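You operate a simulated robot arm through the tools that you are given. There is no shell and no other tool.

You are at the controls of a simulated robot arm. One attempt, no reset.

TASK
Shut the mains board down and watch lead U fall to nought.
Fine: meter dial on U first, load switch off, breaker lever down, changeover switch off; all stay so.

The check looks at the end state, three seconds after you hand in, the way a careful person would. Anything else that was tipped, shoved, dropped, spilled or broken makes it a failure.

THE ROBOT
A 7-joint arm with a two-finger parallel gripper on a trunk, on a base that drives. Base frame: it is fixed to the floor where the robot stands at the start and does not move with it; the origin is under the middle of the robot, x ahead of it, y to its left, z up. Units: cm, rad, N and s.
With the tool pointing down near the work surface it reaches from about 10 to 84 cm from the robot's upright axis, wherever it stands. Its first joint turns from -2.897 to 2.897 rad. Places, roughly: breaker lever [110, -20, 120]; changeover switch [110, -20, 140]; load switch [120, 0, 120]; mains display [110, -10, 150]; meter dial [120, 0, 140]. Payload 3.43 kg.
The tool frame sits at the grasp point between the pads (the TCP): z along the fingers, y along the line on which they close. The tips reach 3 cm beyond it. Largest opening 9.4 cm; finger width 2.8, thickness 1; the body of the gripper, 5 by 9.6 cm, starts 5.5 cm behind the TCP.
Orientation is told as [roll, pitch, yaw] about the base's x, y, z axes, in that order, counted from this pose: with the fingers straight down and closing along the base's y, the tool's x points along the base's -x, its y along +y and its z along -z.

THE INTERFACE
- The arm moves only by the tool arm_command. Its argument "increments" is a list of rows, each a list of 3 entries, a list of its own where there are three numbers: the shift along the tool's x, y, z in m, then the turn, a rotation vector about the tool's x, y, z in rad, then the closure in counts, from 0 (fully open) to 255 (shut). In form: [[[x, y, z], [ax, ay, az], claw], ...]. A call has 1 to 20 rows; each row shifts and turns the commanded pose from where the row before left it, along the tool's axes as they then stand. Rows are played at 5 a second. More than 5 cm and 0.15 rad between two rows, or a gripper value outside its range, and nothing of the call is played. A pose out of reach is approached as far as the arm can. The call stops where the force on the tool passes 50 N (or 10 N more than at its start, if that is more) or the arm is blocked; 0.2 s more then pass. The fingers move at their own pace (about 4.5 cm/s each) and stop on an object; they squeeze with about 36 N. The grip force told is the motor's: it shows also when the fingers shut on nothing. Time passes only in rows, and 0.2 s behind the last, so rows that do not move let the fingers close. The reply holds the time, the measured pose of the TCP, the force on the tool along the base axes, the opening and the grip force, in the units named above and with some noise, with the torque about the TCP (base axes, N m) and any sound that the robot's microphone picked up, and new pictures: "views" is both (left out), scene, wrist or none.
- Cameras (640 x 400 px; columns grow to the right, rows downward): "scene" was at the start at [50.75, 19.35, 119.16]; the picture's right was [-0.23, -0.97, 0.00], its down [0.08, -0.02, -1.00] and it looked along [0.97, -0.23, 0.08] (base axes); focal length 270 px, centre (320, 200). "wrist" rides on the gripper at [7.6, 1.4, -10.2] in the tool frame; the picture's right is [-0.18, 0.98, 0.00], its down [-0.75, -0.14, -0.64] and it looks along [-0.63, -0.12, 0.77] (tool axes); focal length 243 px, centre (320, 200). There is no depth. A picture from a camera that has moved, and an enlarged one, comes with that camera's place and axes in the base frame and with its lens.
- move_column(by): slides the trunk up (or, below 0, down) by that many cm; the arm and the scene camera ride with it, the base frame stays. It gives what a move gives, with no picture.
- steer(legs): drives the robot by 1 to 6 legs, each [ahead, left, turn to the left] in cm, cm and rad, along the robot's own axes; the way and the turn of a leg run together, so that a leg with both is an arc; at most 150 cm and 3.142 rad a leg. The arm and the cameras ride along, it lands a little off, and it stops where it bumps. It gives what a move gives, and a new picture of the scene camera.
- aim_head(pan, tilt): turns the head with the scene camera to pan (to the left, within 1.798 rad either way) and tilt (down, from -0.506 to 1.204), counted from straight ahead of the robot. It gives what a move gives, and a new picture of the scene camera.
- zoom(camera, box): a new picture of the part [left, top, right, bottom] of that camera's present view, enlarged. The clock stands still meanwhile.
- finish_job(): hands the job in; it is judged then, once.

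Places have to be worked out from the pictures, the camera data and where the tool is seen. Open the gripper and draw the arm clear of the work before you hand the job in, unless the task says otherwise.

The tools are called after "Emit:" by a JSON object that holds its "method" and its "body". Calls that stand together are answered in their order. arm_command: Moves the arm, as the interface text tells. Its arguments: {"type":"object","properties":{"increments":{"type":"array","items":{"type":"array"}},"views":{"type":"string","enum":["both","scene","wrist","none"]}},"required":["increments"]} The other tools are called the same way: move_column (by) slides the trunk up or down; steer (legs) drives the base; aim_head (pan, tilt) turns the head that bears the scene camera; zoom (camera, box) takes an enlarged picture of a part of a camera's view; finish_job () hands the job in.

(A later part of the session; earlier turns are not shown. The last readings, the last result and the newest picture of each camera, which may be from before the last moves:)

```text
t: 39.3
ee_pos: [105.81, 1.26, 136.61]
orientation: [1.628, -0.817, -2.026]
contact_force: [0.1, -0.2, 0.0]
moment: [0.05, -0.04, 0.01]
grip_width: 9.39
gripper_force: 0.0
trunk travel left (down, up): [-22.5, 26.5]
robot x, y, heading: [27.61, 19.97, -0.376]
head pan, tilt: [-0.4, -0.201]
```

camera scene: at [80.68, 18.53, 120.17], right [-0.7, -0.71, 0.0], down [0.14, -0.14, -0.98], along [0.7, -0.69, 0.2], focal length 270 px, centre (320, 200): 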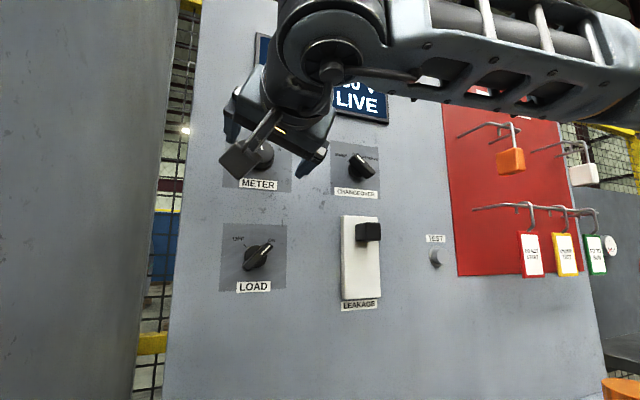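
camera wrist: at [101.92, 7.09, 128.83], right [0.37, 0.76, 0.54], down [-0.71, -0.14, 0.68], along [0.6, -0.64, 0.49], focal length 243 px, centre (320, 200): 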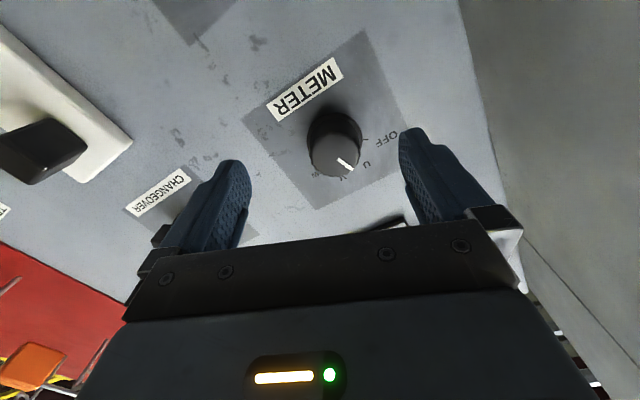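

The tool is nearly level, with its axis at [0.915,-0.40,0.04]. I'll trim the last tilt and lower it 16.4 cm in front of the LOAD switch.

Emit:
{"method": "arm_command", "body": {"increments": [[[0.0147, -0.01428, 0], [0, 0, 0], 0], [[0.0147, -0.01428, 0], [0, 0, 0], 0], [[0.0147, -0.01428, 0], [0, 0, 0], 0], [[0.0147, -0.01428, 0], [0, 0, 0], 0], [[0.0147, -0.01428, 0], [0, 0, 0], 0], [[0.0147, -0.01428, 0], [0, 0, 0], 0], [[0.0147, -0.01428, 0], [0, 0, 0], 0], [[0.0147, -0.01428, 0], [0, 0, 0], 0], [[0, 0, 0], [0.027, 0.028, 0.033], 0], [[0, 0, 0], [0, 0, 0], 0]], "views": "both"}}

```text
t: 41.5
ee_pos: [106.3, 0.92, 120.16]
orientation: [1.568, -0.789, -1.982]
contact_force: [0.1, 0.5, -0.3]
moment: [-0.01, 0.01, -0.02]
grip_width: 9.4
gripper_force: 0.0
trunk travel left (down, up): [-22.5, 26.5]
robot x, y, heading: [27.42, 20.26, -0.378]
head pan, tilt: [-0.4, -0.201]
camera scene: at [80.67, 18.53, 120.17], right [-0.7, -0.71, 0.0], down [0.14, -0.14, -0.98], along [0.7, -0.69, 0.2], focal length 270 px, centre (320, 200)
camera wrist: at [99.46, 10.74, 115.79], right [0.23, 0.52, 0.82], down [-0.84, -0.32, 0.43], along [0.49, -0.79, 0.36], focal length 243 px, centre (320, 200)
```

scene: 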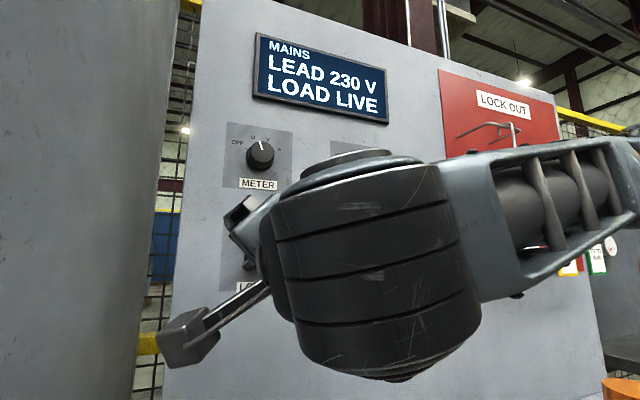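
wrist: 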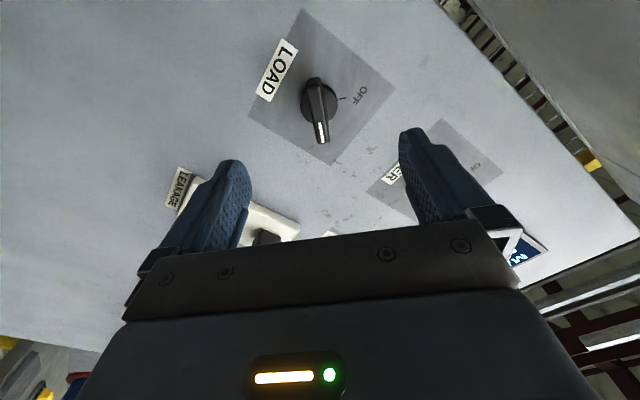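

The display now clearly reads "LEAD 230 V / LOAD LIVE" with the meter on U. The tool is level, rolled 45° and centred on the LOAD bar at about [115.8,-3.4,120.2]. I'll advance 7.5 cm and check.

Emit:
{"method": "arm_command", "body": {"increments": [[[0, 0, 0.02], [0, 0, 0], 0], [[0, 0, 0.02], [0, 0, 0], 0], [[0, 0, 0.02], [0, 0, 0], 0], [[0, 0, 0.015], [0, 0, 0], 0], [[0, 0, 0], [0, 0, 0], 0]], "views": "wrist"}}

Emit:
{"method": "zoom", "body": {"camera": "wrist", "box": [220, 60, 420, 220]}}

```text
t: 42.7
ee_pos: [112.96, -2.23, 120.17]
orientation: [1.572, -0.788, -1.983]
contact_force: [-0.2, 0.7, 0.2]
moment: [0.0, 0.0, 0.0]
grip_width: 9.4
gripper_force: 0.2
trunk travel left (down, up): [-22.5, 26.5]
robot x, y, heading: [27.83, 19.73, -0.379]
head pan, tilt: [-0.4, -0.201]
camera wrist: at [106.16, 7.64, 115.76], right [0.23, 0.52, 0.82], down [-0.84, -0.32, 0.43], along [0.49, -0.79, 0.36], focal length 243 px, centre (320, 200)
```

wrist: 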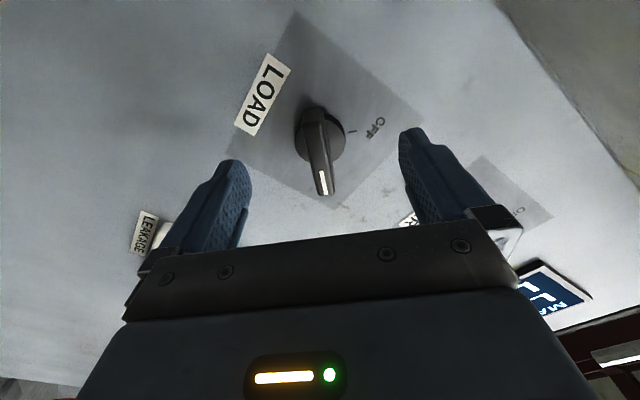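

```text
2.50 times, centred on (320, 140) of wrist
camera zoom: at [106.16, 7.64, 115.76], right [0.23, 0.52, 0.82], down [-0.84, -0.32, 0.43], along [0.49, -0.79, 0.36], focal length 606 px, centre (320, 350)
```

zoom: 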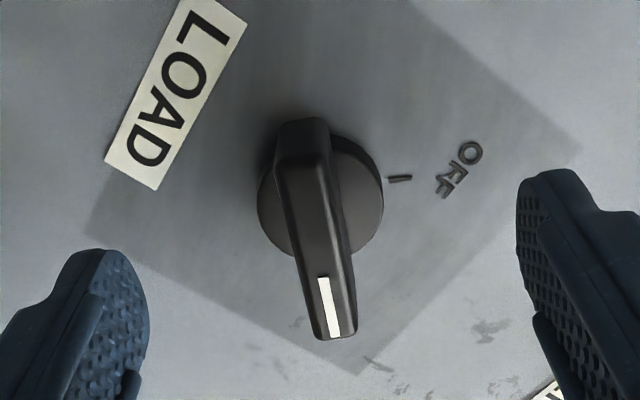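

The tips are near n≈107.5 and the bar front is at about 108. I'll advance 2 cm and close on the bar.

Emit:
{"method": "arm_command", "body": {"increments": [[[0, 0, 0.007], [0, 0, 0], 0], [[0, 0, 0.007], [0, 0, 0], 0], [[0, 0, 0.006], [0, 0, 0], 0], [[0, 0, 0], [0, 0, 0], 130], [[0, 0, 0], [0, 0, 0], 200], [[0, 0, 0], [0, 0, 0], 200], [[0, 0, 0], [0, 0, 0], 200], [[0, 0, 0], [0, 0, 0], 200], [[0, 0, 0], [0, 0, 0], 200]], "views": "wrist"}}

```text
t: 44.7
ee_pos: [114.87, -2.89, 120.26]
orientation: [1.575, -0.787, -1.983]
contact_force: [14.2, 8.2, 15.2]
moment: [0.04, -0.15, 0.55]
grip_width: 3.36
gripper_force: 45.2
trunk travel left (down, up): [-22.5, 26.5]
robot x, y, heading: [27.68, 19.85, -0.374]
head pan, tilt: [-0.4, -0.201]
camera wrist: at [108.02, 6.86, 115.75], right [0.22, 0.52, 0.82], down [-0.84, -0.32, 0.43], along [0.49, -0.79, 0.37], focal length 243 px, centre (320, 200)
```

wrist: 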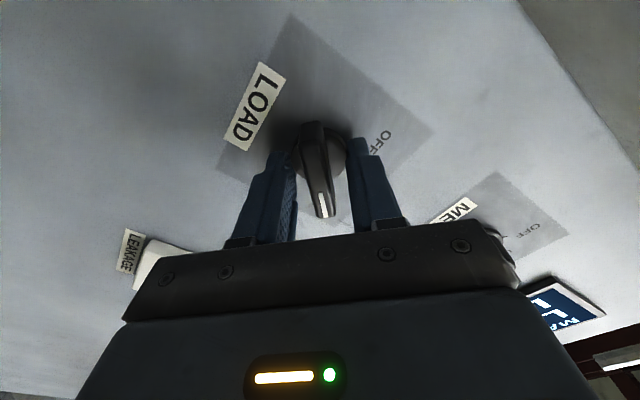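

The fingers stopped at 3.4 cm, which means they're on the round base rather than the bar. I'll open, back off 0.9 cm and close again on the bar itself.

Emit:
{"method": "arm_command", "body": {"increments": [[[0, 0, 0], [0, 0, 0], 100], [[0, 0, 0], [0, 0, 0], 100], [[0, 0, -0.009], [0, 0, 0], 100], [[0, 0, 0], [0, 0, 0], 200], [[0, 0, 0], [0, 0, 0], 240], [[0, 0, 0], [0, 0, 0], 240], [[0, 0, 0], [0, 0, 0], 240], [[0, 0, 0], [0, 0, 0], 240]], "views": "wrist"}}

```text
t: 46.5
ee_pos: [114.04, -2.61, 120.19]
orientation: [1.574, -0.787, -1.984]
contact_force: [7.6, 6.1, 10.1]
moment: [-0.04, -0.15, 0.47]
grip_width: 1.2
gripper_force: 44.6
trunk travel left (down, up): [-22.5, 26.5]
robot x, y, heading: [27.94, 20.12, -0.373]
head pan, tilt: [-0.4, -0.201]
camera wrist: at [107.23, 7.22, 115.75], right [0.22, 0.52, 0.82], down [-0.84, -0.32, 0.43], along [0.49, -0.79, 0.37], focal length 243 px, centre (320, 200)
```

wrist: 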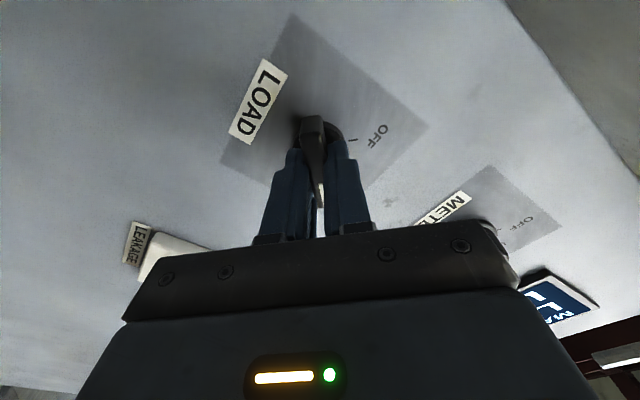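

I have the bar now, at 1.2 cm with a low force. I'll turn it counterclockwise by 90° to OFF in small steps.

Emit:
{"method": "arm_command", "body": {"increments": [[[0, 0.001, 0], [0, 0, -0.08], 240], [[0, 0, 0], [0, 0, -0.1], 240], [[0, 0, 0], [0, 0, -0.1], 240], [[0, 0, 0], [0, 0, -0.1], 240], [[0, 0, 0], [0, 0, -0.1], 240], [[0, 0, 0], [0, 0, -0.1], 240], [[0, 0, 0], [0, 0, -0.1], 240], [[0, 0, 0], [0, 0, -0.1], 240], [[0, 0, 0], [0, 0, -0.1], 240], [[0, 0, 0], [0, 0, -0.1], 240]], "views": "both"}}

```text
t: 48.2
ee_pos: [114.14, -2.42, 120.13]
orientation: [1.606, -1.465, -2.013]
contact_force: [-2.2, 5.1, 16.0]
moment: [0.14, 0.33, -0.28]
grip_width: 1.17
gripper_force: 44.8
trunk travel left (down, up): [-22.5, 26.5]
robot x, y, heading: [27.53, 19.9, -0.377]
head pan, tilt: [-0.4, -0.201]
stopped in row 8: the force on the tool passed its limit at 60 N (the readings are from after the stop); the commanded pose is now the measured one
camera scene: at [80.63, 18.58, 120.17], right [-0.7, -0.71, 0.0], down [0.14, -0.14, -0.98], along [0.7, -0.69, 0.2], focal length 270 px, centre (320, 200)
camera wrist: at [105.62, 3.52, 112.74], right [0.38, 0.88, 0.29], down [-0.68, 0.05, 0.73], along [0.63, -0.47, 0.62], focal length 243 px, centre (320, 200)
```

scene: 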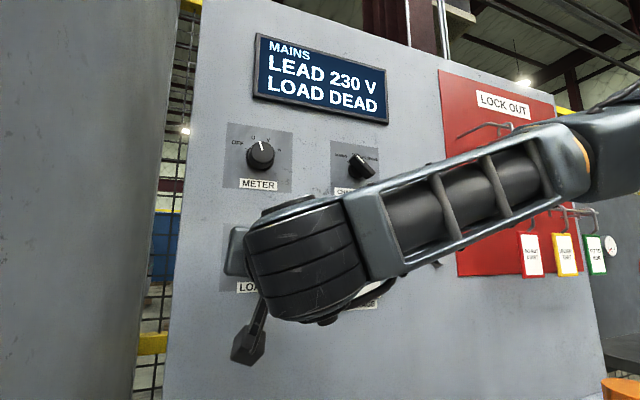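
wrist: 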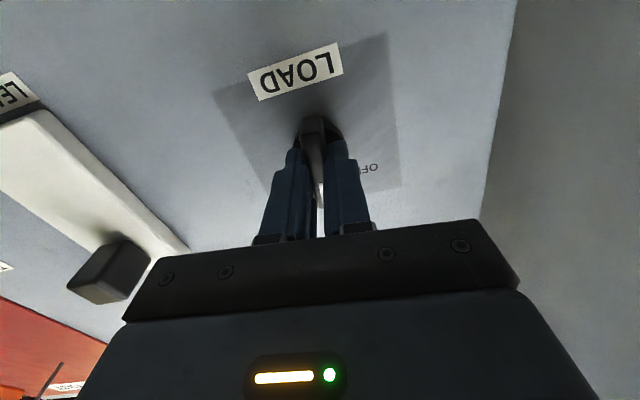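

Partway round, the display already reads "LOAD DEAD". Contact force stopped the call and reset the commanded pose, so I'll carry on turning toward OFF.

Emit:
{"method": "arm_command", "body": {"increments": [[[0, 0, 0], [0, 0, -0.08], 240], [[0, 0, 0], [0, 0, -0.08], 240], [[0, 0, 0], [0, 0, -0.08], 240], [[0, 0, 0], [0, 0, -0.08], 240], [[0, 0, 0], [0, 0, -0.08], 240], [[0, 0, 0], [0, 0, -0.08], 240]], "views": "none"}}

```text
t: 49.7
ee_pos: [114.13, -2.83, 119.23]
orientation: [-1.527, -1.236, 1.126]
contact_force: [-25.6, 2.0, 31.2]
moment: [-0.64, -1.83, -0.84]
grip_width: 1.2
gripper_force: 45.0
trunk travel left (down, up): [-22.5, 26.5]
robot x, y, heading: [27.47, 20.05, -0.377]
head pan, tilt: [-0.4, -0.201]
stopped in row 6: the force on the tool passed its limit at 50 N (the readings are from after the stop); the commanded pose is now the measured one
```

The tool has drifted low to z≈119.2 and is being pushed up and back. I'll shift up 5 mm and back 1 mm to relieve it, then read.

Emit:
{"method": "arm_command", "body": {"increments": [[[-0.003, 0, -0.001], [0, 0, 0], 240], [[-0.002, 0, 0], [0, 0, 0], 240], [[0, 0, 0], [0, 0, 0], 240]], "views": "wrist"}}

```text
t: 50.5
ee_pos: [114.14, -2.82, 119.23]
orientation: [-1.482, -1.24, 1.081]
contact_force: [-33.6, -1.3, 31.5]
moment: [-0.43, -1.49, -1.15]
grip_width: 1.25
gripper_force: 45.4
trunk travel left (down, up): [-22.5, 26.5]
robot x, y, heading: [27.58, 20.43, -0.378]
head pan, tilt: [-0.4, -0.201]
camera wrist: at [104.09, 0.29, 111.79], right [0.39, 0.91, -0.14], down [-0.53, 0.35, 0.78], along [0.76, -0.23, 0.61], focal length 243 px, centre (320, 200)
```

wrist: 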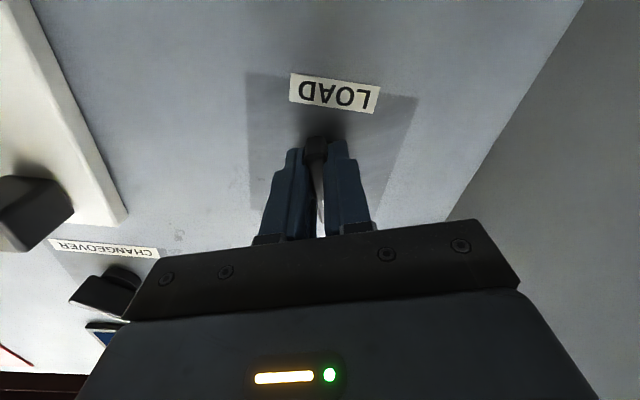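

Friction is holding the strain, so I'll open the fingers to release it, then re-centre before the rest of the turn.

Emit:
{"method": "arm_command", "body": {"increments": [[[0, 0, 0], [0, 0, 0], 150], [[0, 0, 0], [0, 0, 0], 120], [[0, 0, 0], [0, 0, 0], 120], [[0, 0, 0], [0, 0, 0], 120]], "views": "both"}}

Emit:
{"method": "zoom", "body": {"camera": "wrist", "box": [220, 60, 420, 220]}}

```text
t: 51.5
ee_pos: [114.34, -2.42, 118.9]
orientation: [-1.463, -1.238, 1.065]
contact_force: [-24.1, 22.8, -8.5]
moment: [-0.25, -0.25, -0.12]
grip_width: 4.2
gripper_force: 0.0
trunk travel left (down, up): [-22.5, 26.5]
robot x, y, heading: [27.96, 19.93, -0.376]
head pan, tilt: [-0.4, -0.201]
camera scene: at [80.61, 18.59, 120.19], right [-0.7, -0.71, 0.0], down [0.14, -0.14, -0.98], along [0.7, -0.69, 0.2], focal length 270 px, centre (320, 200)
camera wrist: at [104.18, 0.53, 111.51], right [0.38, 0.91, -0.15], down [-0.52, 0.34, 0.78], along [0.76, -0.22, 0.61], focal length 243 px, centre (320, 200)
```

scene: 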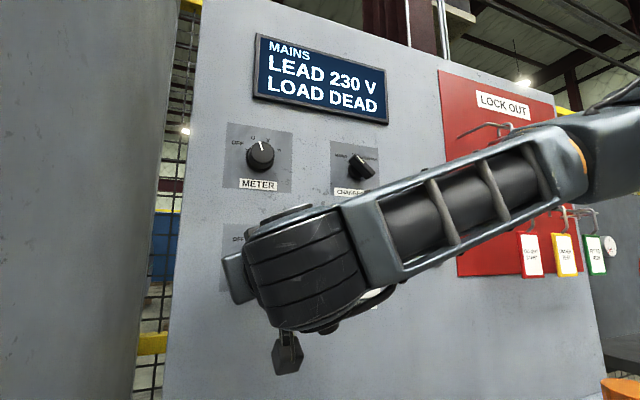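
wrist: 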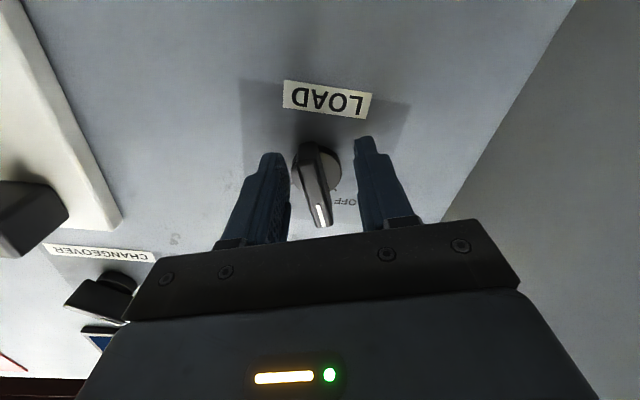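

```text
2.50 times, centred on (320, 140) of wrist
camera zoom: at [104.18, 0.53, 111.51], right [0.38, 0.91, -0.15], down [-0.52, 0.34, 0.78], along [0.76, -0.22, 0.61], focal length 606 px, centre (320, 350)
```

zoom: 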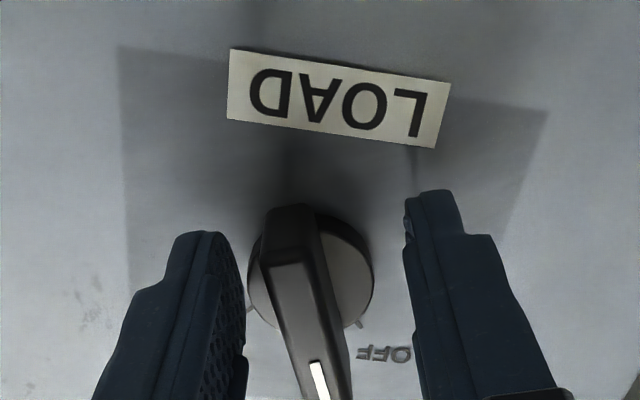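

The tips press against something in front, with about 31 N pushing back along the approach. I'll pull back 1.2 cm and read the free pose.

Emit:
{"method": "arm_command", "body": {"increments": [[[0, 0, -0.006], [0, 0, 0], 60], [[0, 0, -0.006], [0, 0, 0], 60], [[0, 0, 0], [0, 0, 0], 60]], "views": "wrist"}}

Emit:
{"method": "zoom", "body": {"camera": "wrist", "box": [220, 60, 420, 220]}}

```text
t: 52.3
ee_pos: [113.27, -2.23, 118.51]
orientation: [-1.442, -1.244, 1.046]
contact_force: [-0.4, 0.0, -0.2]
moment: [0.0, 0.01, 0.02]
grip_width: 7.19
gripper_force: 0.2
trunk travel left (down, up): [-22.5, 26.5]
robot x, y, heading: [27.95, 20.04, -0.376]
head pan, tilt: [-0.4, -0.201]
camera wrist: at [103.19, 0.8, 111.2], right [0.38, 0.91, -0.14], down [-0.52, 0.34, 0.79], along [0.76, -0.23, 0.6], focal length 243 px, centre (320, 200)
```

wrist: 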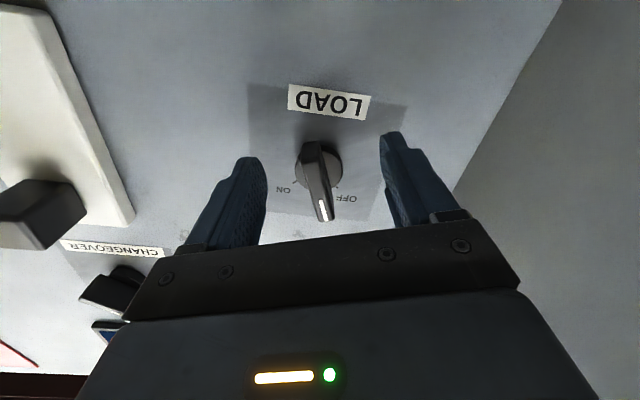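

```text
2.50 times, centred on (320, 140) of wrist
camera zoom: at [103.19, 0.8, 111.2], right [0.38, 0.91, -0.14], down [-0.52, 0.34, 0.79], along [0.76, -0.23, 0.6], focal length 606 px, centre (320, 350)
```

zoom: 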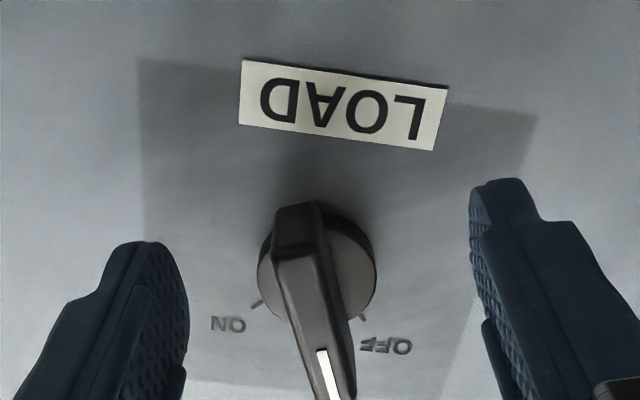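

The free pose is 1.7 cm low and tips down 0.04 rad, and the bar stands at about -23°. I'll re-centre, level the tool, close on the bar again and check the force.

Emit:
{"method": "arm_command", "body": {"increments": [[[-0.0159, -0.006, 0], [0.0144, -0.038, 0], 60], [[0, 0, 0.003], [0, 0, 0], 60], [[0, 0, 0.003], [0, 0, 0], 60], [[0, 0, 0], [0, 0, 0], 60]], "views": "wrist"}}

```text
t: 53.3
ee_pos: [113.93, -2.98, 119.77]
orientation: [-1.539, -1.26, 1.133]
contact_force: [0.2, 1.3, 0.1]
moment: [0.0, 0.01, 0.04]
grip_width: 7.2
gripper_force: 0.1
trunk travel left (down, up): [-22.5, 26.5]
robot x, y, heading: [27.48, 20.12, -0.379]
head pan, tilt: [-0.4, -0.201]
camera wrist: at [104.05, 0.16, 112.17], right [0.39, 0.91, -0.13], down [-0.54, 0.34, 0.77], along [0.74, -0.23, 0.63], focal length 243 px, centre (320, 200)
```

wrist: 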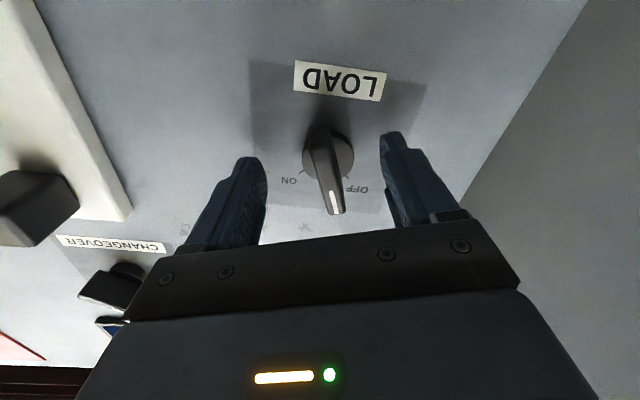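

The bar sits about 4 mm to the +y side of the finger midline. I'll shift that way, close and check the force.

Emit:
{"method": "arm_command", "body": {"increments": [[[-0.004, 0.004, 0], [0, 0, 0], 60], [[0, 0, 0], [0, 0, 0], 180], [[0, 0, 0], [0, 0, 0], 240], [[0, 0, 0], [0, 0, 0], 240], [[0, 0, 0], [0, 0, 0], 240], [[0, 0, 0], [0, 0, 0], 240]], "views": "none"}}

```text
t: 54.7
ee_pos: [114.1, -2.43, 120.07]
orientation: [-1.532, -1.262, 1.127]
contact_force: [-0.8, -2.0, 9.7]
moment: [0.04, 0.12, -0.87]
grip_width: 1.18
gripper_force: 40.6
trunk travel left (down, up): [-22.5, 26.5]
robot x, y, heading: [27.76, 20.0, -0.381]
head pan, tilt: [-0.4, -0.201]
```

The force is small now. I'll turn the remaining 25° or so counterclockwise to OFF.

Emit:
{"method": "arm_command", "body": {"increments": [[[0, 0, 0], [0, 0, -0.07], 240], [[0, 0, 0], [0, 0, -0.07], 240], [[0, 0, 0], [0, 0, -0.07], 240], [[0, 0, 0], [0, 0, -0.07], 240], [[0, 0, 0], [0, 0, -0.07], 240], [[0, 0, 0], [0, 0, -0.07], 240], [[0, 0, 0], [0, 0, -0.05], 240]], "views": "both"}}

```text
t: 56.3
ee_pos: [114.06, -2.38, 119.96]
orientation: [-1.555, -0.787, 1.152]
contact_force: [-16.5, -7.9, 14.4]
moment: [-0.03, -0.08, -1.97]
grip_width: 1.2
gripper_force: 44.8
trunk travel left (down, up): [-22.5, 26.5]
robot x, y, heading: [27.46, 20.03, -0.38]
head pan, tilt: [-0.4, -0.201]
camera scene: at [80.58, 18.48, 120.22], right [-0.7, -0.71, 0.0], down [0.14, -0.14, -0.98], along [0.7, -0.69, 0.2], focal length 270 px, centre (320, 200)
camera wrist: at [102.92, -2.46, 113.66], right [0.32, 0.76, -0.56], down [-0.41, 0.65, 0.64], along [0.85, 0.03, 0.52], focal length 243 px, centre (320, 200)
```

scene: 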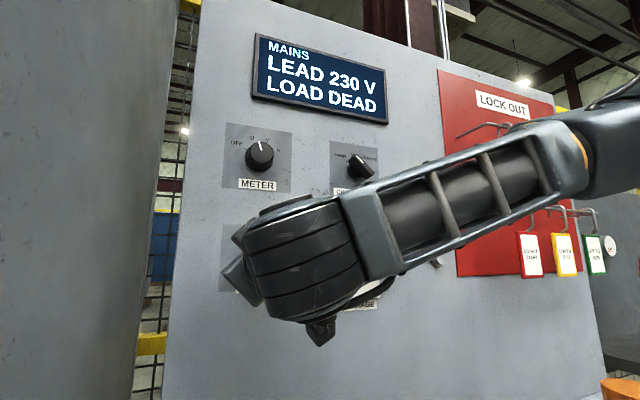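
wrist: 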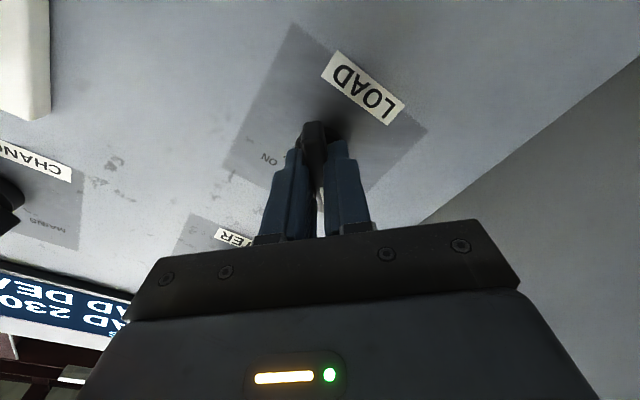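

The tool has rolled to -45° with the bar. I'll release it, back off and check.

Emit:
{"method": "arm_command", "body": {"increments": [[[0, 0, 0], [0, 0, 0], 150], [[0, 0, 0], [0, 0, 0], 60], [[0, 0, 0], [0, 0, 0], 0], [[0, 0, 0], [0, 0, 0], 0], [[0, 0, -0.02], [0, 0, 0], 0], [[0, 0, -0.02], [0, 0, 0], 0], [[0, 0, -0.02], [0, 0, 0], 0], [[0, 0, -0.02], [0, 0, 0], 0], [[0, 0, 0], [0, 0, 0], 0]], "views": "wrist"}}

Emit:
{"method": "zoom", "body": {"camera": "wrist", "box": [240, 40, 400, 170]}}

```text
t: 58.3
ee_pos: [106.89, 0.89, 119.98]
orientation: [-1.551, -0.787, 1.155]
contact_force: [-0.7, -0.1, -0.2]
moment: [0.0, 0.01, 0.01]
grip_width: 9.4
gripper_force: 0.1
trunk travel left (down, up): [-22.5, 26.5]
robot x, y, heading: [27.63, 19.97, -0.378]
head pan, tilt: [-0.4, -0.201]
camera wrist: at [95.56, 0.77, 113.65], right [0.32, 0.76, -0.56], down [-0.41, 0.65, 0.64], along [0.85, 0.03, 0.52], focal length 243 px, centre (320, 200)
```

wrist: 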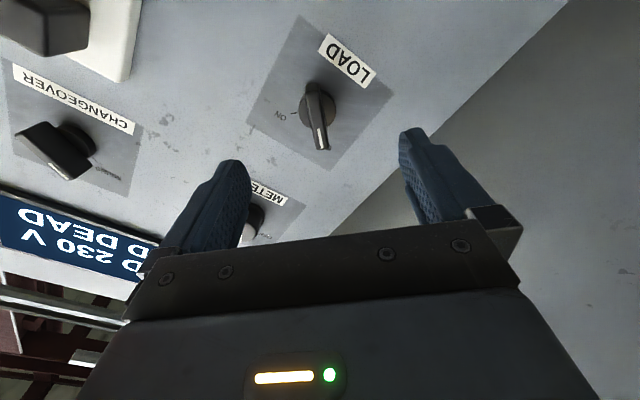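

```text
3.08 times, centred on (320, 105) of wrist
camera zoom: at [95.56, 0.77, 113.65], right [0.32, 0.76, -0.56], down [-0.41, 0.65, 0.64], along [0.85, 0.03, 0.52], focal length 746 px, centre (320, 492)
```

zoom: 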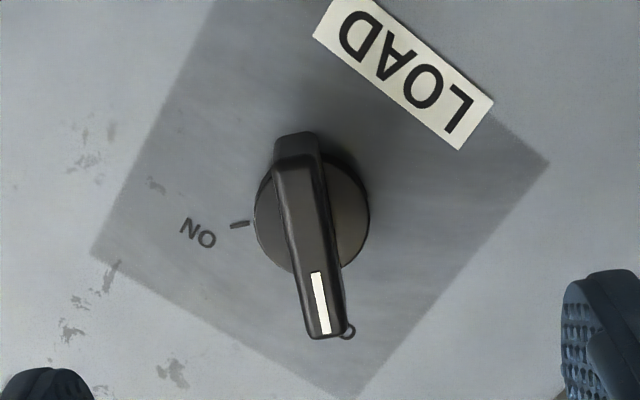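

LOAD is at OFF: the bar is at about -42°, ON and OFF are symmetric, and the display says DEAD. Next is the breaker lever at l≈25, z≈124. I'll roll the tool upright and move right and up, keeping clear, then look at the lever closely.

Emit:
{"method": "arm_command", "body": {"increments": [[[0, 0, 0], [0, 0, 0.13], 0], [[0, 0, 0], [0, 0, 0.13], 0], [[0, 0, 0], [0, 0, 0.13], 0], [[0, 0, 0], [0, 0, 0.13], 0], [[0, 0, 0], [0, 0, 0.13], 0], [[0, 0, 0], [0, 0, 0.135], 0], [[-0.0133, -0.0305, 0], [0, 0, 0], 100], [[-0.0133, -0.0305, 0], [0, 0, 0], 200], [[-0.0133, -0.0305, 0], [0, 0, 0], 255], [[-0.0133, -0.0305, 0], [0, 0, 0], 255], [[-0.0133, -0.0305, 0], [0, 0, 0], 255], [[-0.0133, -0.0305, 0], [0, 0, 0], 255], [[0, 0, 0], [0, 0, 0], 255]], "views": "both"}}

```text
t: 61.3
ee_pos: [101.15, -11.87, 129.23]
orientation: [-2.33, -1.549, 2.002]
contact_force: [0.5, -0.1, 0.8]
moment: [-0.06, 0.02, -0.02]
grip_width: 0.0
gripper_force: 32.5
trunk travel left (down, up): [-22.5, 26.5]
robot x, y, heading: [27.55, 20.04, -0.375]
head pan, tilt: [-0.4, -0.201]
stopped in row 13: the arm was blocked; the commanded pose is now the measured one
camera scene: at [80.67, 18.49, 120.17], right [-0.7, -0.71, 0.0], down [0.14, -0.14, -0.98], along [0.7, -0.69, 0.2], focal length 270 px, centre (320, 200)
camera wrist: at [91.9, -7.53, 121.4], right [0.31, 0.93, 0.17], down [-0.66, 0.09, 0.75], along [0.68, -0.35, 0.64], focal length 243 px, centre (320, 200)
```

scene: 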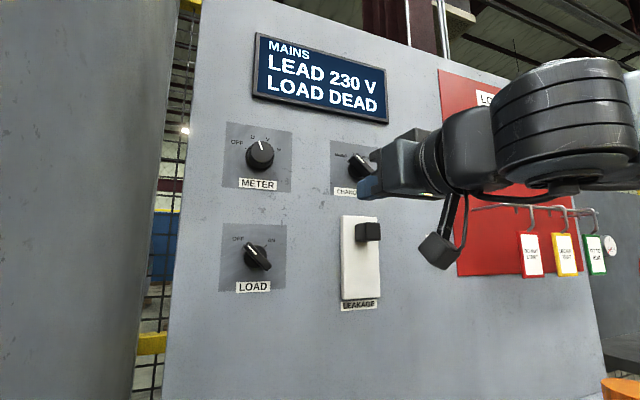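
wrist: 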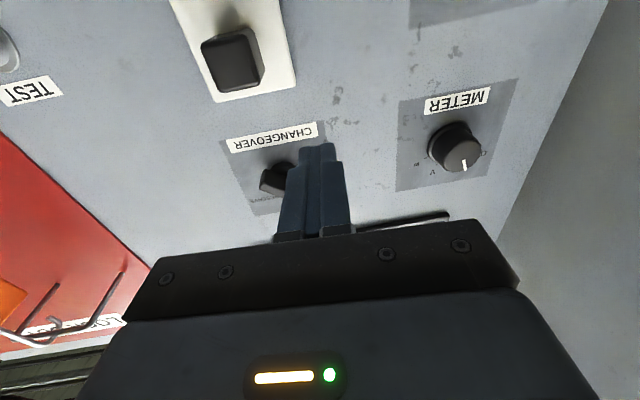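

The arm hit its own close-in limit; TCP reach is about 80 cm and it can't fold further. The displays read "LEAD 230 V / LOAD DEAD", and LOAD shows OFF. I'll back the base up 7 cm and strafe 4 cm right to give the arm room.

Emit:
{"method": "steer", "body": {"legs": [[-7, 0, 0], [0, -4, -0.03]]}}

```text
t: 62.8
ee_pos: [92.11, -15.34, 129.25]
orientation: [-2.336, -1.548, 1.982]
contact_force: [0.6, -0.8, 0.3]
moment: [0.01, -0.02, -0.02]
grip_width: 0.02
gripper_force: 33.0
trunk travel left (down, up): [-22.5, 26.5]
robot x, y, heading: [19.74, 18.78, -0.406]
head pan, tilt: [-0.4, -0.201]
camera scene: at [72.58, 15.64, 120.17], right [-0.72, -0.69, 0.0], down [0.14, -0.14, -0.98], along [0.68, -0.71, 0.2], focal length 270 px, centre (320, 200)
```

scene: 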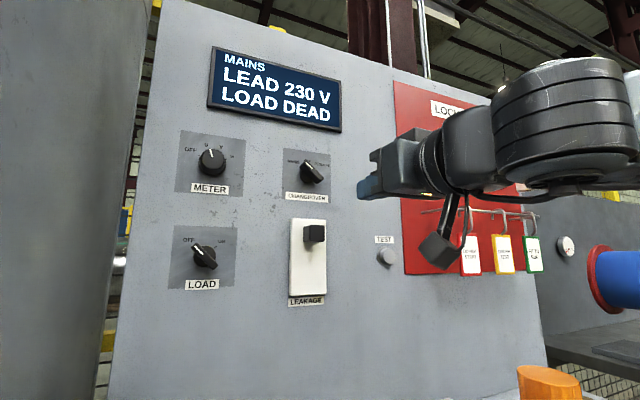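

There's room now: the TCP is at n≈90.6, l≈22.7. I'll zoom in on the lever to learn its shape.

Emit:
{"method": "zoom", "body": {"camera": "scene", "box": [270, 140, 370, 310]}}

Emit:
{"method": "zoom", "body": {"camera": "scene", "box": [160, 120, 260, 300]}}

Emit:
{"method": "arm_command", "body": {"increments": [[[0, 0.006, 0], [0.019, 0, 0], 255], [[0, 0.006, 0.01], [0.019, 0, 0], 255], [[0, 0.006, 0.01], [0.019, 0, 0], 255], [[0, 0.006, 0.01], [0, 0, 0], 255], [[0, 0, 0], [0, 0, 0], 255]], "views": "both"}}

```text
2.35 times, centred on (320, 225) of scene
camera zoom: at [72.58, 15.64, 120.17], right [-0.72, -0.69, 0.0], down [0.14, -0.14, -0.98], along [0.68, -0.71, 0.2], focal length 636 px, centre (320, 141)
```

zoom: 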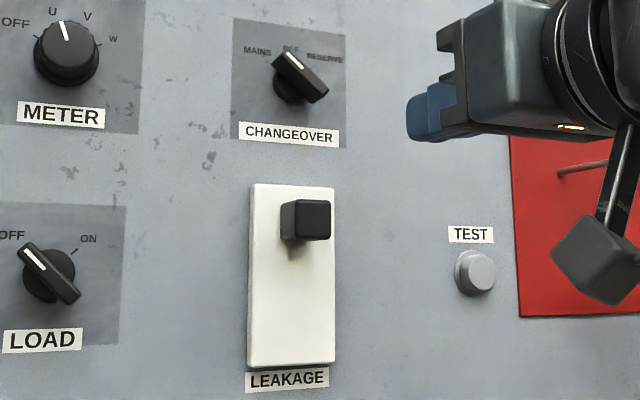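

```text
2.22 times, centred on (210, 210) of scene
camera zoom: at [72.58, 15.64, 120.17], right [-0.72, -0.69, 0.0], down [0.14, -0.14, -0.98], along [0.68, -0.71, 0.2], focal length 601 px, centre (564, 178)
```

zoom: 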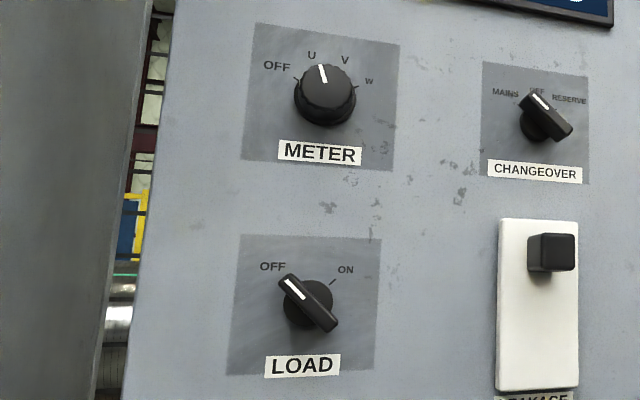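

```text
t: 64.0
ee_pos: [95.76, -14.27, 129.22]
orientation: [-2.386, -1.549, 1.974]
contact_force: [-0.5, 0.3, 0.3]
moment: [-0.05, 0.03, -0.02]
grip_width: 0.01
gripper_force: 32.6
trunk travel left (down, up): [-22.5, 26.5]
robot x, y, heading: [19.69, 18.67, -0.413]
head pan, tilt: [-0.4, -0.201]
camera scene: at [72.58, 15.65, 120.17], right [-0.72, -0.69, 0.0], down [0.14, -0.14, -0.98], along [0.68, -0.71, 0.2], focal length 270 px, centre (320, 200)
camera wrist: at [87.04, -9.16, 121.35], right [0.39, 0.9, 0.17], down [-0.65, 0.14, 0.75], along [0.65, -0.4, 0.64], focal length 243 px, centre (320, 200)
```

scene: 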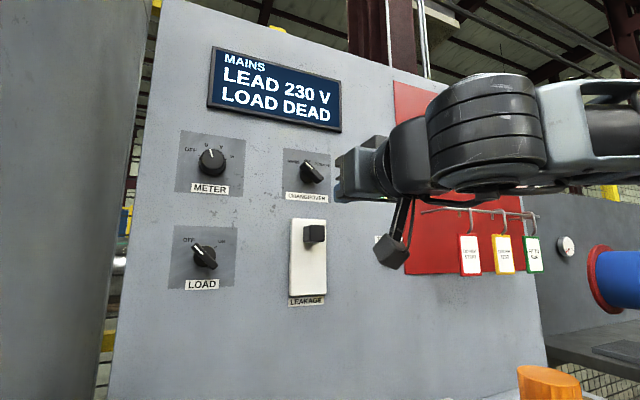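
wrist: 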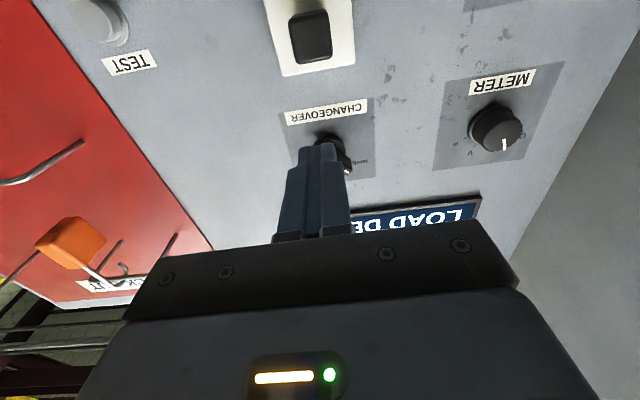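

METER shows U and LOAD shows OFF. The lever block's front centre is at about n=104.2, l=25.4, z=123.7, and it is about 3 cm tall. I'll advance the closed fingers above it, at z≈129, so I can press it down.

Emit:
{"method": "arm_command", "body": {"increments": [[[0, 0.001, 0.02], [0, 0, 0], 255], [[0, 0.001, 0.02], [0, 0, 0], 255], [[0, 0, 0.02], [0, 0, 0], 255], [[0, 0, 0.02], [0, 0, 0], 255], [[0, 0, 0.02], [0, 0, 0], 255], [[0, 0, 0], [0, 0, 0], 255]], "views": "both"}}

```text
t: 65.4
ee_pos: [105.1, -17.97, 129.47]
orientation: [-2.39, -1.551, 1.977]
contact_force: [0.3, -0.2, -0.1]
moment: [-0.04, -0.03, 0.04]
grip_width: 0.0
gripper_force: 33.2
trunk travel left (down, up): [-22.5, 26.5]
robot x, y, heading: [19.59, 18.88, -0.404]
head pan, tilt: [-0.4, -0.201]
camera scene: at [72.58, 15.65, 120.17], right [-0.72, -0.69, 0.0], down [0.14, -0.14, -0.98], along [0.68, -0.71, 0.2], focal length 270 px, centre (320, 200)
camera wrist: at [96.38, -12.78, 121.52], right [0.39, 0.9, 0.17], down [-0.65, 0.14, 0.75], along [0.65, -0.4, 0.64], focal length 243 px, centre (320, 200)
```

scene: 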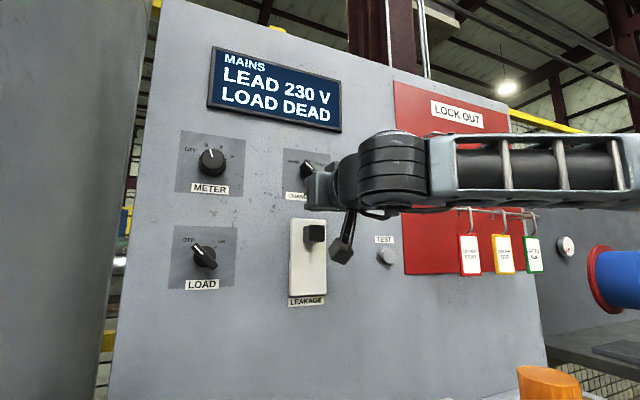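
wrist: 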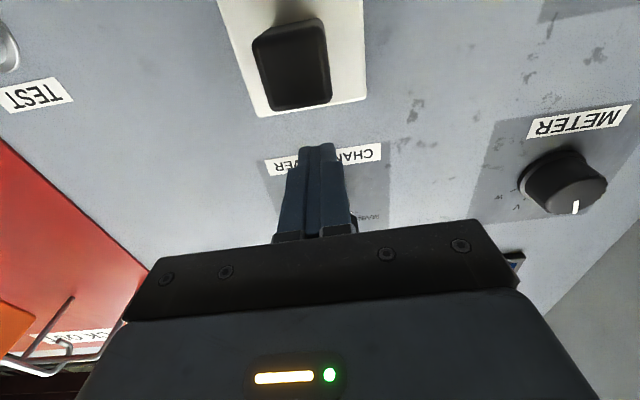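

The fingers are above the lever block at n≈103.5, l≈25.4. I'll press down in small steps and watch the force.

Emit:
{"method": "arm_command", "body": {"increments": [[[0.008, 0, 0], [0, 0, 0], 255], [[0.008, 0, 0], [0, 0, 0], 255], [[0.006, 0, 0], [0, 0, 0], 255], [[0.006, 0, 0], [0, 0, 0], 255], [[0.006, 0, 0], [0, 0, 0], 255], [[0.006, 0, 0], [0, 0, 0], 255], [[0.006, 0, 0], [0, 0, 0], 255]], "views": "both"}}

```text
t: 67.0
ee_pos: [104.97, -18.01, 124.85]
orientation: [-2.378, -1.55, 1.965]
contact_force: [-0.7, 0.3, 0.1]
moment: [0.02, 0.0, -0.02]
grip_width: 0.03
gripper_force: 32.8
trunk travel left (down, up): [-22.5, 26.5]
robot x, y, heading: [19.27, 18.97, -0.406]
head pan, tilt: [-0.4, -0.201]
camera scene: at [72.59, 15.65, 120.17], right [-0.72, -0.69, 0.0], down [0.14, -0.14, -0.98], along [0.68, -0.71, 0.2], focal length 270 px, centre (320, 200)
camera wrist: at [96.29, -12.92, 116.92], right [0.39, 0.9, 0.17], down [-0.65, 0.14, 0.75], along [0.65, -0.4, 0.64], focal length 243 px, centre (320, 200)
```

scene: 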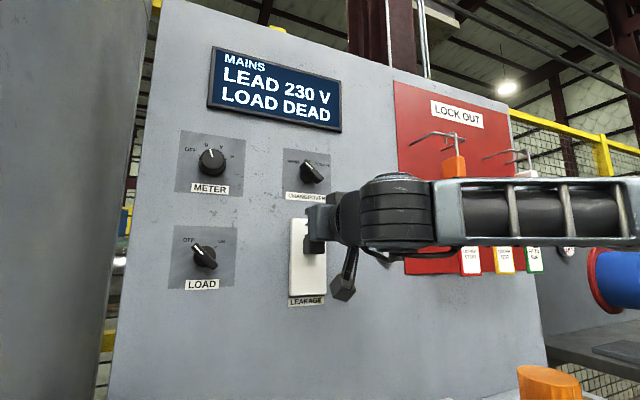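
wrist: 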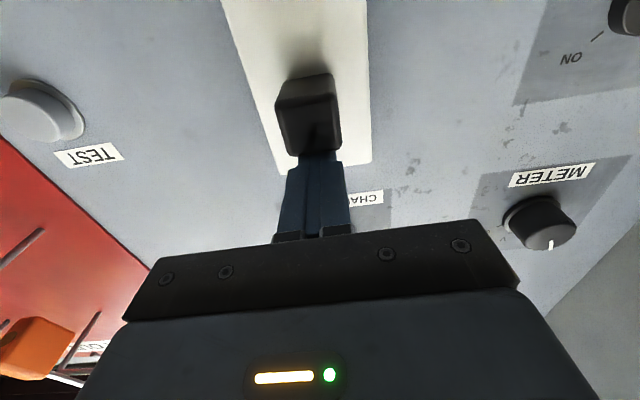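

There's no resistance yet and the block seems to be moving with the fingers. I'll keep pressing down.

Emit:
{"method": "arm_command", "body": {"increments": [[[0.007, 0, 0], [0, 0, 0], 255], [[0.007, 0, 0], [0, 0, 0], 255], [[0.007, 0, 0], [0, 0, 0], 255], [[0.007, 0, 0], [0, 0, 0], 255], [[0, 0, 0], [0, 0, 0], 255]], "views": "both"}}

Emit:
{"method": "zoom", "body": {"camera": "scene", "box": [260, 180, 360, 320]}}

```text
t: 68.2
ee_pos: [104.92, -18.08, 123.3]
orientation: [-2.389, -1.55, 1.975]
contact_force: [0.8, 0.6, 0.1]
moment: [-0.01, 0.03, 0.03]
grip_width: 0.0
gripper_force: 33.1
out of reach, approached as far as the arm can: row 3, 4
trunk travel left (down, up): [-22.5, 26.5]
robot x, y, heading: [19.52, 18.92, -0.404]
head pan, tilt: [-0.4, -0.201]
camera scene: at [72.59, 15.65, 120.17], right [-0.72, -0.69, 0.0], down [0.14, -0.14, -0.98], along [0.68, -0.71, 0.2], focal length 270 px, centre (320, 200)
camera wrist: at [96.21, -12.89, 115.51], right [0.39, 0.9, 0.17], down [-0.65, 0.14, 0.75], along [0.65, -0.4, 0.64], focal length 243 px, centre (320, 200)
```

scene: 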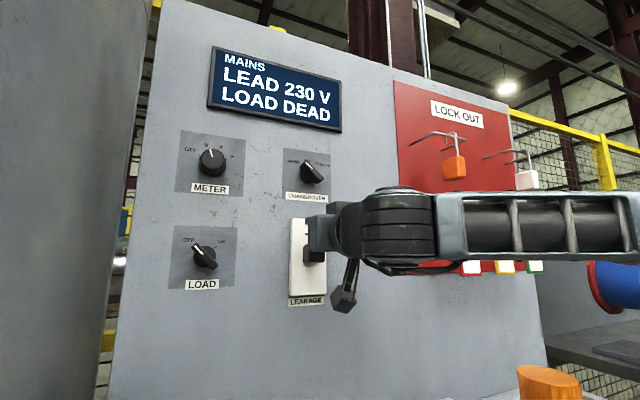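
wrist: 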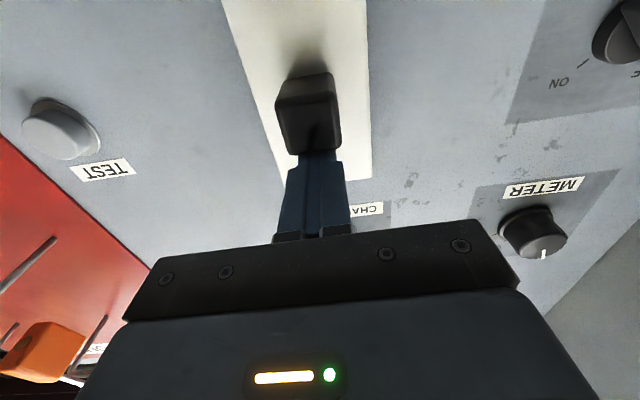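

```text
2.86 times, centred on (310, 250) of scene
camera zoom: at [72.59, 15.65, 120.17], right [-0.72, -0.69, 0.0], down [0.14, -0.14, -0.98], along [0.68, -0.71, 0.2], focal length 772 px, centre (349, 57)
```

zoom: 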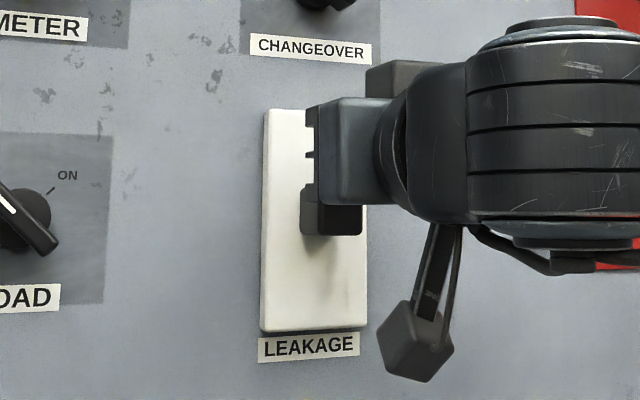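

The block slides down with the fingers and is about half way. The arm can't go lower in this pose, so I'll use the trunk to carry it down in small steps.

Emit:
{"method": "move_column", "body": {"by": -2}}

Emit:
{"method": "zoom", "body": {"camera": "scene", "box": [200, 40, 380, 320]}}

```text
t: 68.9
ee_pos: [104.99, -18.0, 121.29]
orientation: [-2.386, -1.55, 1.973]
contact_force: [0.2, -0.1, 1.0]
moment: [0.0, -0.06, -0.03]
grip_width: 0.0
gripper_force: 33.5
trunk travel left (down, up): [-20.5, 28.5]
robot x, y, heading: [19.69, 18.52, -0.404]
head pan, tilt: [-0.4, -0.201]
```

```text
1.43 times, centred on (290, 180) of scene
camera zoom: at [72.59, 15.65, 118.17], right [-0.72, -0.69, 0.0], down [0.14, -0.14, -0.98], along [0.68, -0.71, 0.2], focal length 386 px, centre (363, 229)
```

zoom: 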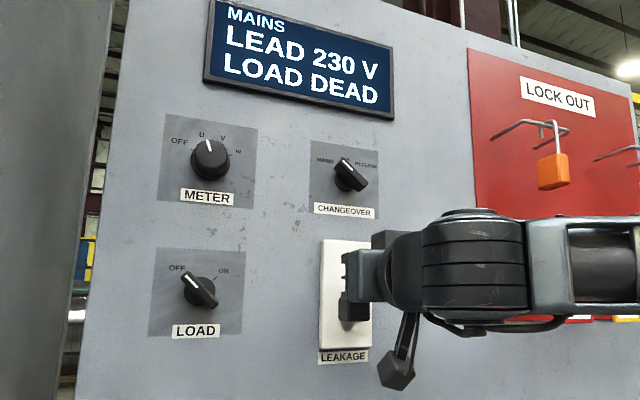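

The lever keeps going down with almost no force. I'll lower it further.

Emit:
{"method": "move_column", "body": {"by": -1.5}}

Emit:
{"method": "move_column", "body": {"by": -0.8}}

Emit:
{"method": "zoom", "body": {"camera": "scene", "box": [200, 40, 380, 320]}}

```text
t: 69.7
ee_pos: [104.94, -17.94, 120.65]
orientation: [-2.717, -1.534, 2.308]
contact_force: [0.2, 0.1, 15.5]
moment: [-0.04, -0.16, -0.01]
grip_width: 0.0
gripper_force: 32.8
trunk travel left (down, up): [-19.1, 29.9]
robot x, y, heading: [19.38, 18.55, -0.4]
head pan, tilt: [-0.4, -0.201]
stopped: the force on the tool passed its limit at 51 N (the readings are from after the stop); the commanded pose is now the measured one
```

```text
t: 70.2
ee_pos: [104.97, -18.0, 120.65]
orientation: [-2.842, -1.518, 2.427]
contact_force: [-1.9, 1.0, 16.4]
moment: [-0.04, -0.14, -0.04]
grip_width: 0.0
gripper_force: 32.9
trunk travel left (down, up): [-18.3, 30.7]
robot x, y, heading: [19.46, 19.06, -0.408]
head pan, tilt: [-0.4, -0.201]
stopped: the force on the tool passed its limit at 53 N (the readings are from after the stop); the commanded pose is now the measured one
```

```text
1.43 times, centred on (290, 180) of scene
camera zoom: at [72.57, 15.67, 116.0], right [-0.72, -0.69, 0.0], down [0.14, -0.14, -0.98], along [0.68, -0.71, 0.2], focal length 386 px, centre (363, 229)
```

zoom: 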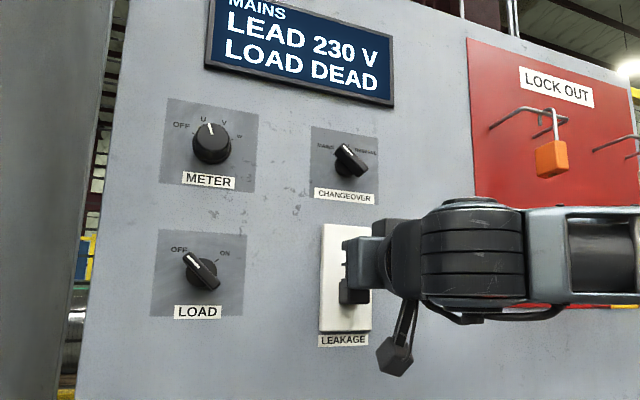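

The lever met a stop at the force limit. I'll raise the trunk 4 cm, draw the fingers back and look at how the lever sits.

Emit:
{"method": "move_column", "body": {"by": 4}}

Emit:
{"method": "arm_command", "body": {"increments": [[[0, 0, -0.02], [0, 0, 0], 255], [[0, 0, -0.02], [0, 0, 0], 255], [[0, 0, -0.02], [0, 0, 0], 255], [[0, 0, -0.02], [0, 0, 0], 255], [[0, 0, 0], [0, 0, 0], 255]], "views": "both"}}

Emit:
{"method": "zoom", "body": {"camera": "scene", "box": [260, 160, 380, 320]}}

```text
t: 71.0
ee_pos: [105.03, -18.01, 124.38]
orientation: [-2.806, -1.526, 2.392]
contact_force: [-0.1, -0.9, -0.1]
moment: [-0.01, -0.03, 0.02]
grip_width: 0.01
gripper_force: 33.0
trunk travel left (down, up): [-22.3, 26.7]
robot x, y, heading: [19.49, 18.9, -0.403]
head pan, tilt: [-0.4, -0.201]
```

```text
t: 72.2
ee_pos: [97.57, -14.75, 124.14]
orientation: [-2.814, -1.526, 2.402]
contact_force: [-0.2, -0.1, -0.3]
moment: [-0.02, -0.02, 0.01]
grip_width: 0.01
gripper_force: 32.9
trunk travel left (down, up): [-22.3, 26.7]
robot x, y, heading: [19.7, 18.85, -0.411]
head pan, tilt: [-0.4, -0.201]
camera scene: at [72.62, 15.65, 120.01], right [-0.72, -0.69, 0.0], down [0.14, -0.14, -0.98], along [0.68, -0.71, 0.2], focal length 270 px, centre (320, 200)
camera wrist: at [89.09, -9.7, 116.02], right [0.39, 0.91, 0.17], down [-0.67, 0.15, 0.73], along [0.63, -0.4, 0.67], focal length 243 px, centre (320, 200)
```

scene: 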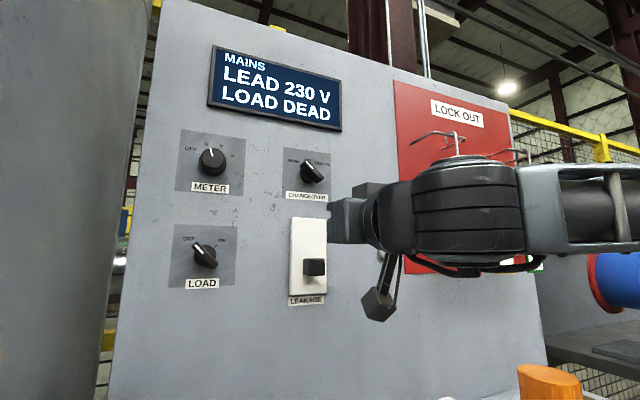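
wrist: 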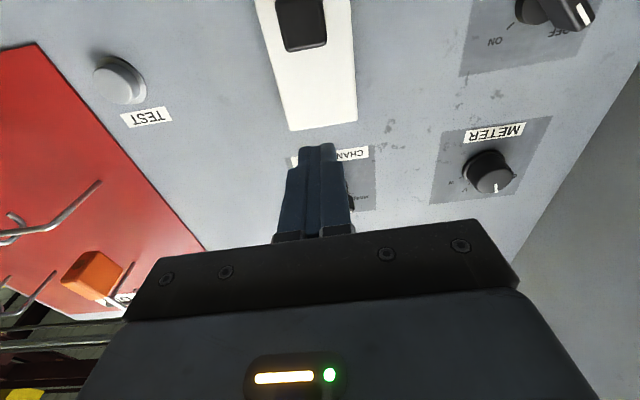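

```text
2.50 times, centred on (320, 240) of scene
camera zoom: at [72.62, 15.65, 120.01], right [-0.72, -0.69, 0.0], down [0.14, -0.14, -0.98], along [0.68, -0.71, 0.2], focal length 676 px, centre (320, 100)
```

zoom: 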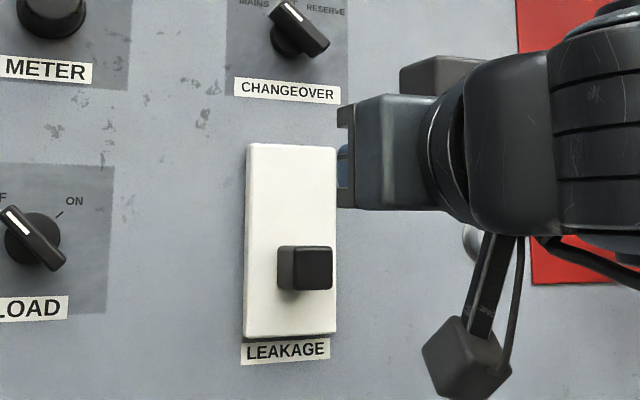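

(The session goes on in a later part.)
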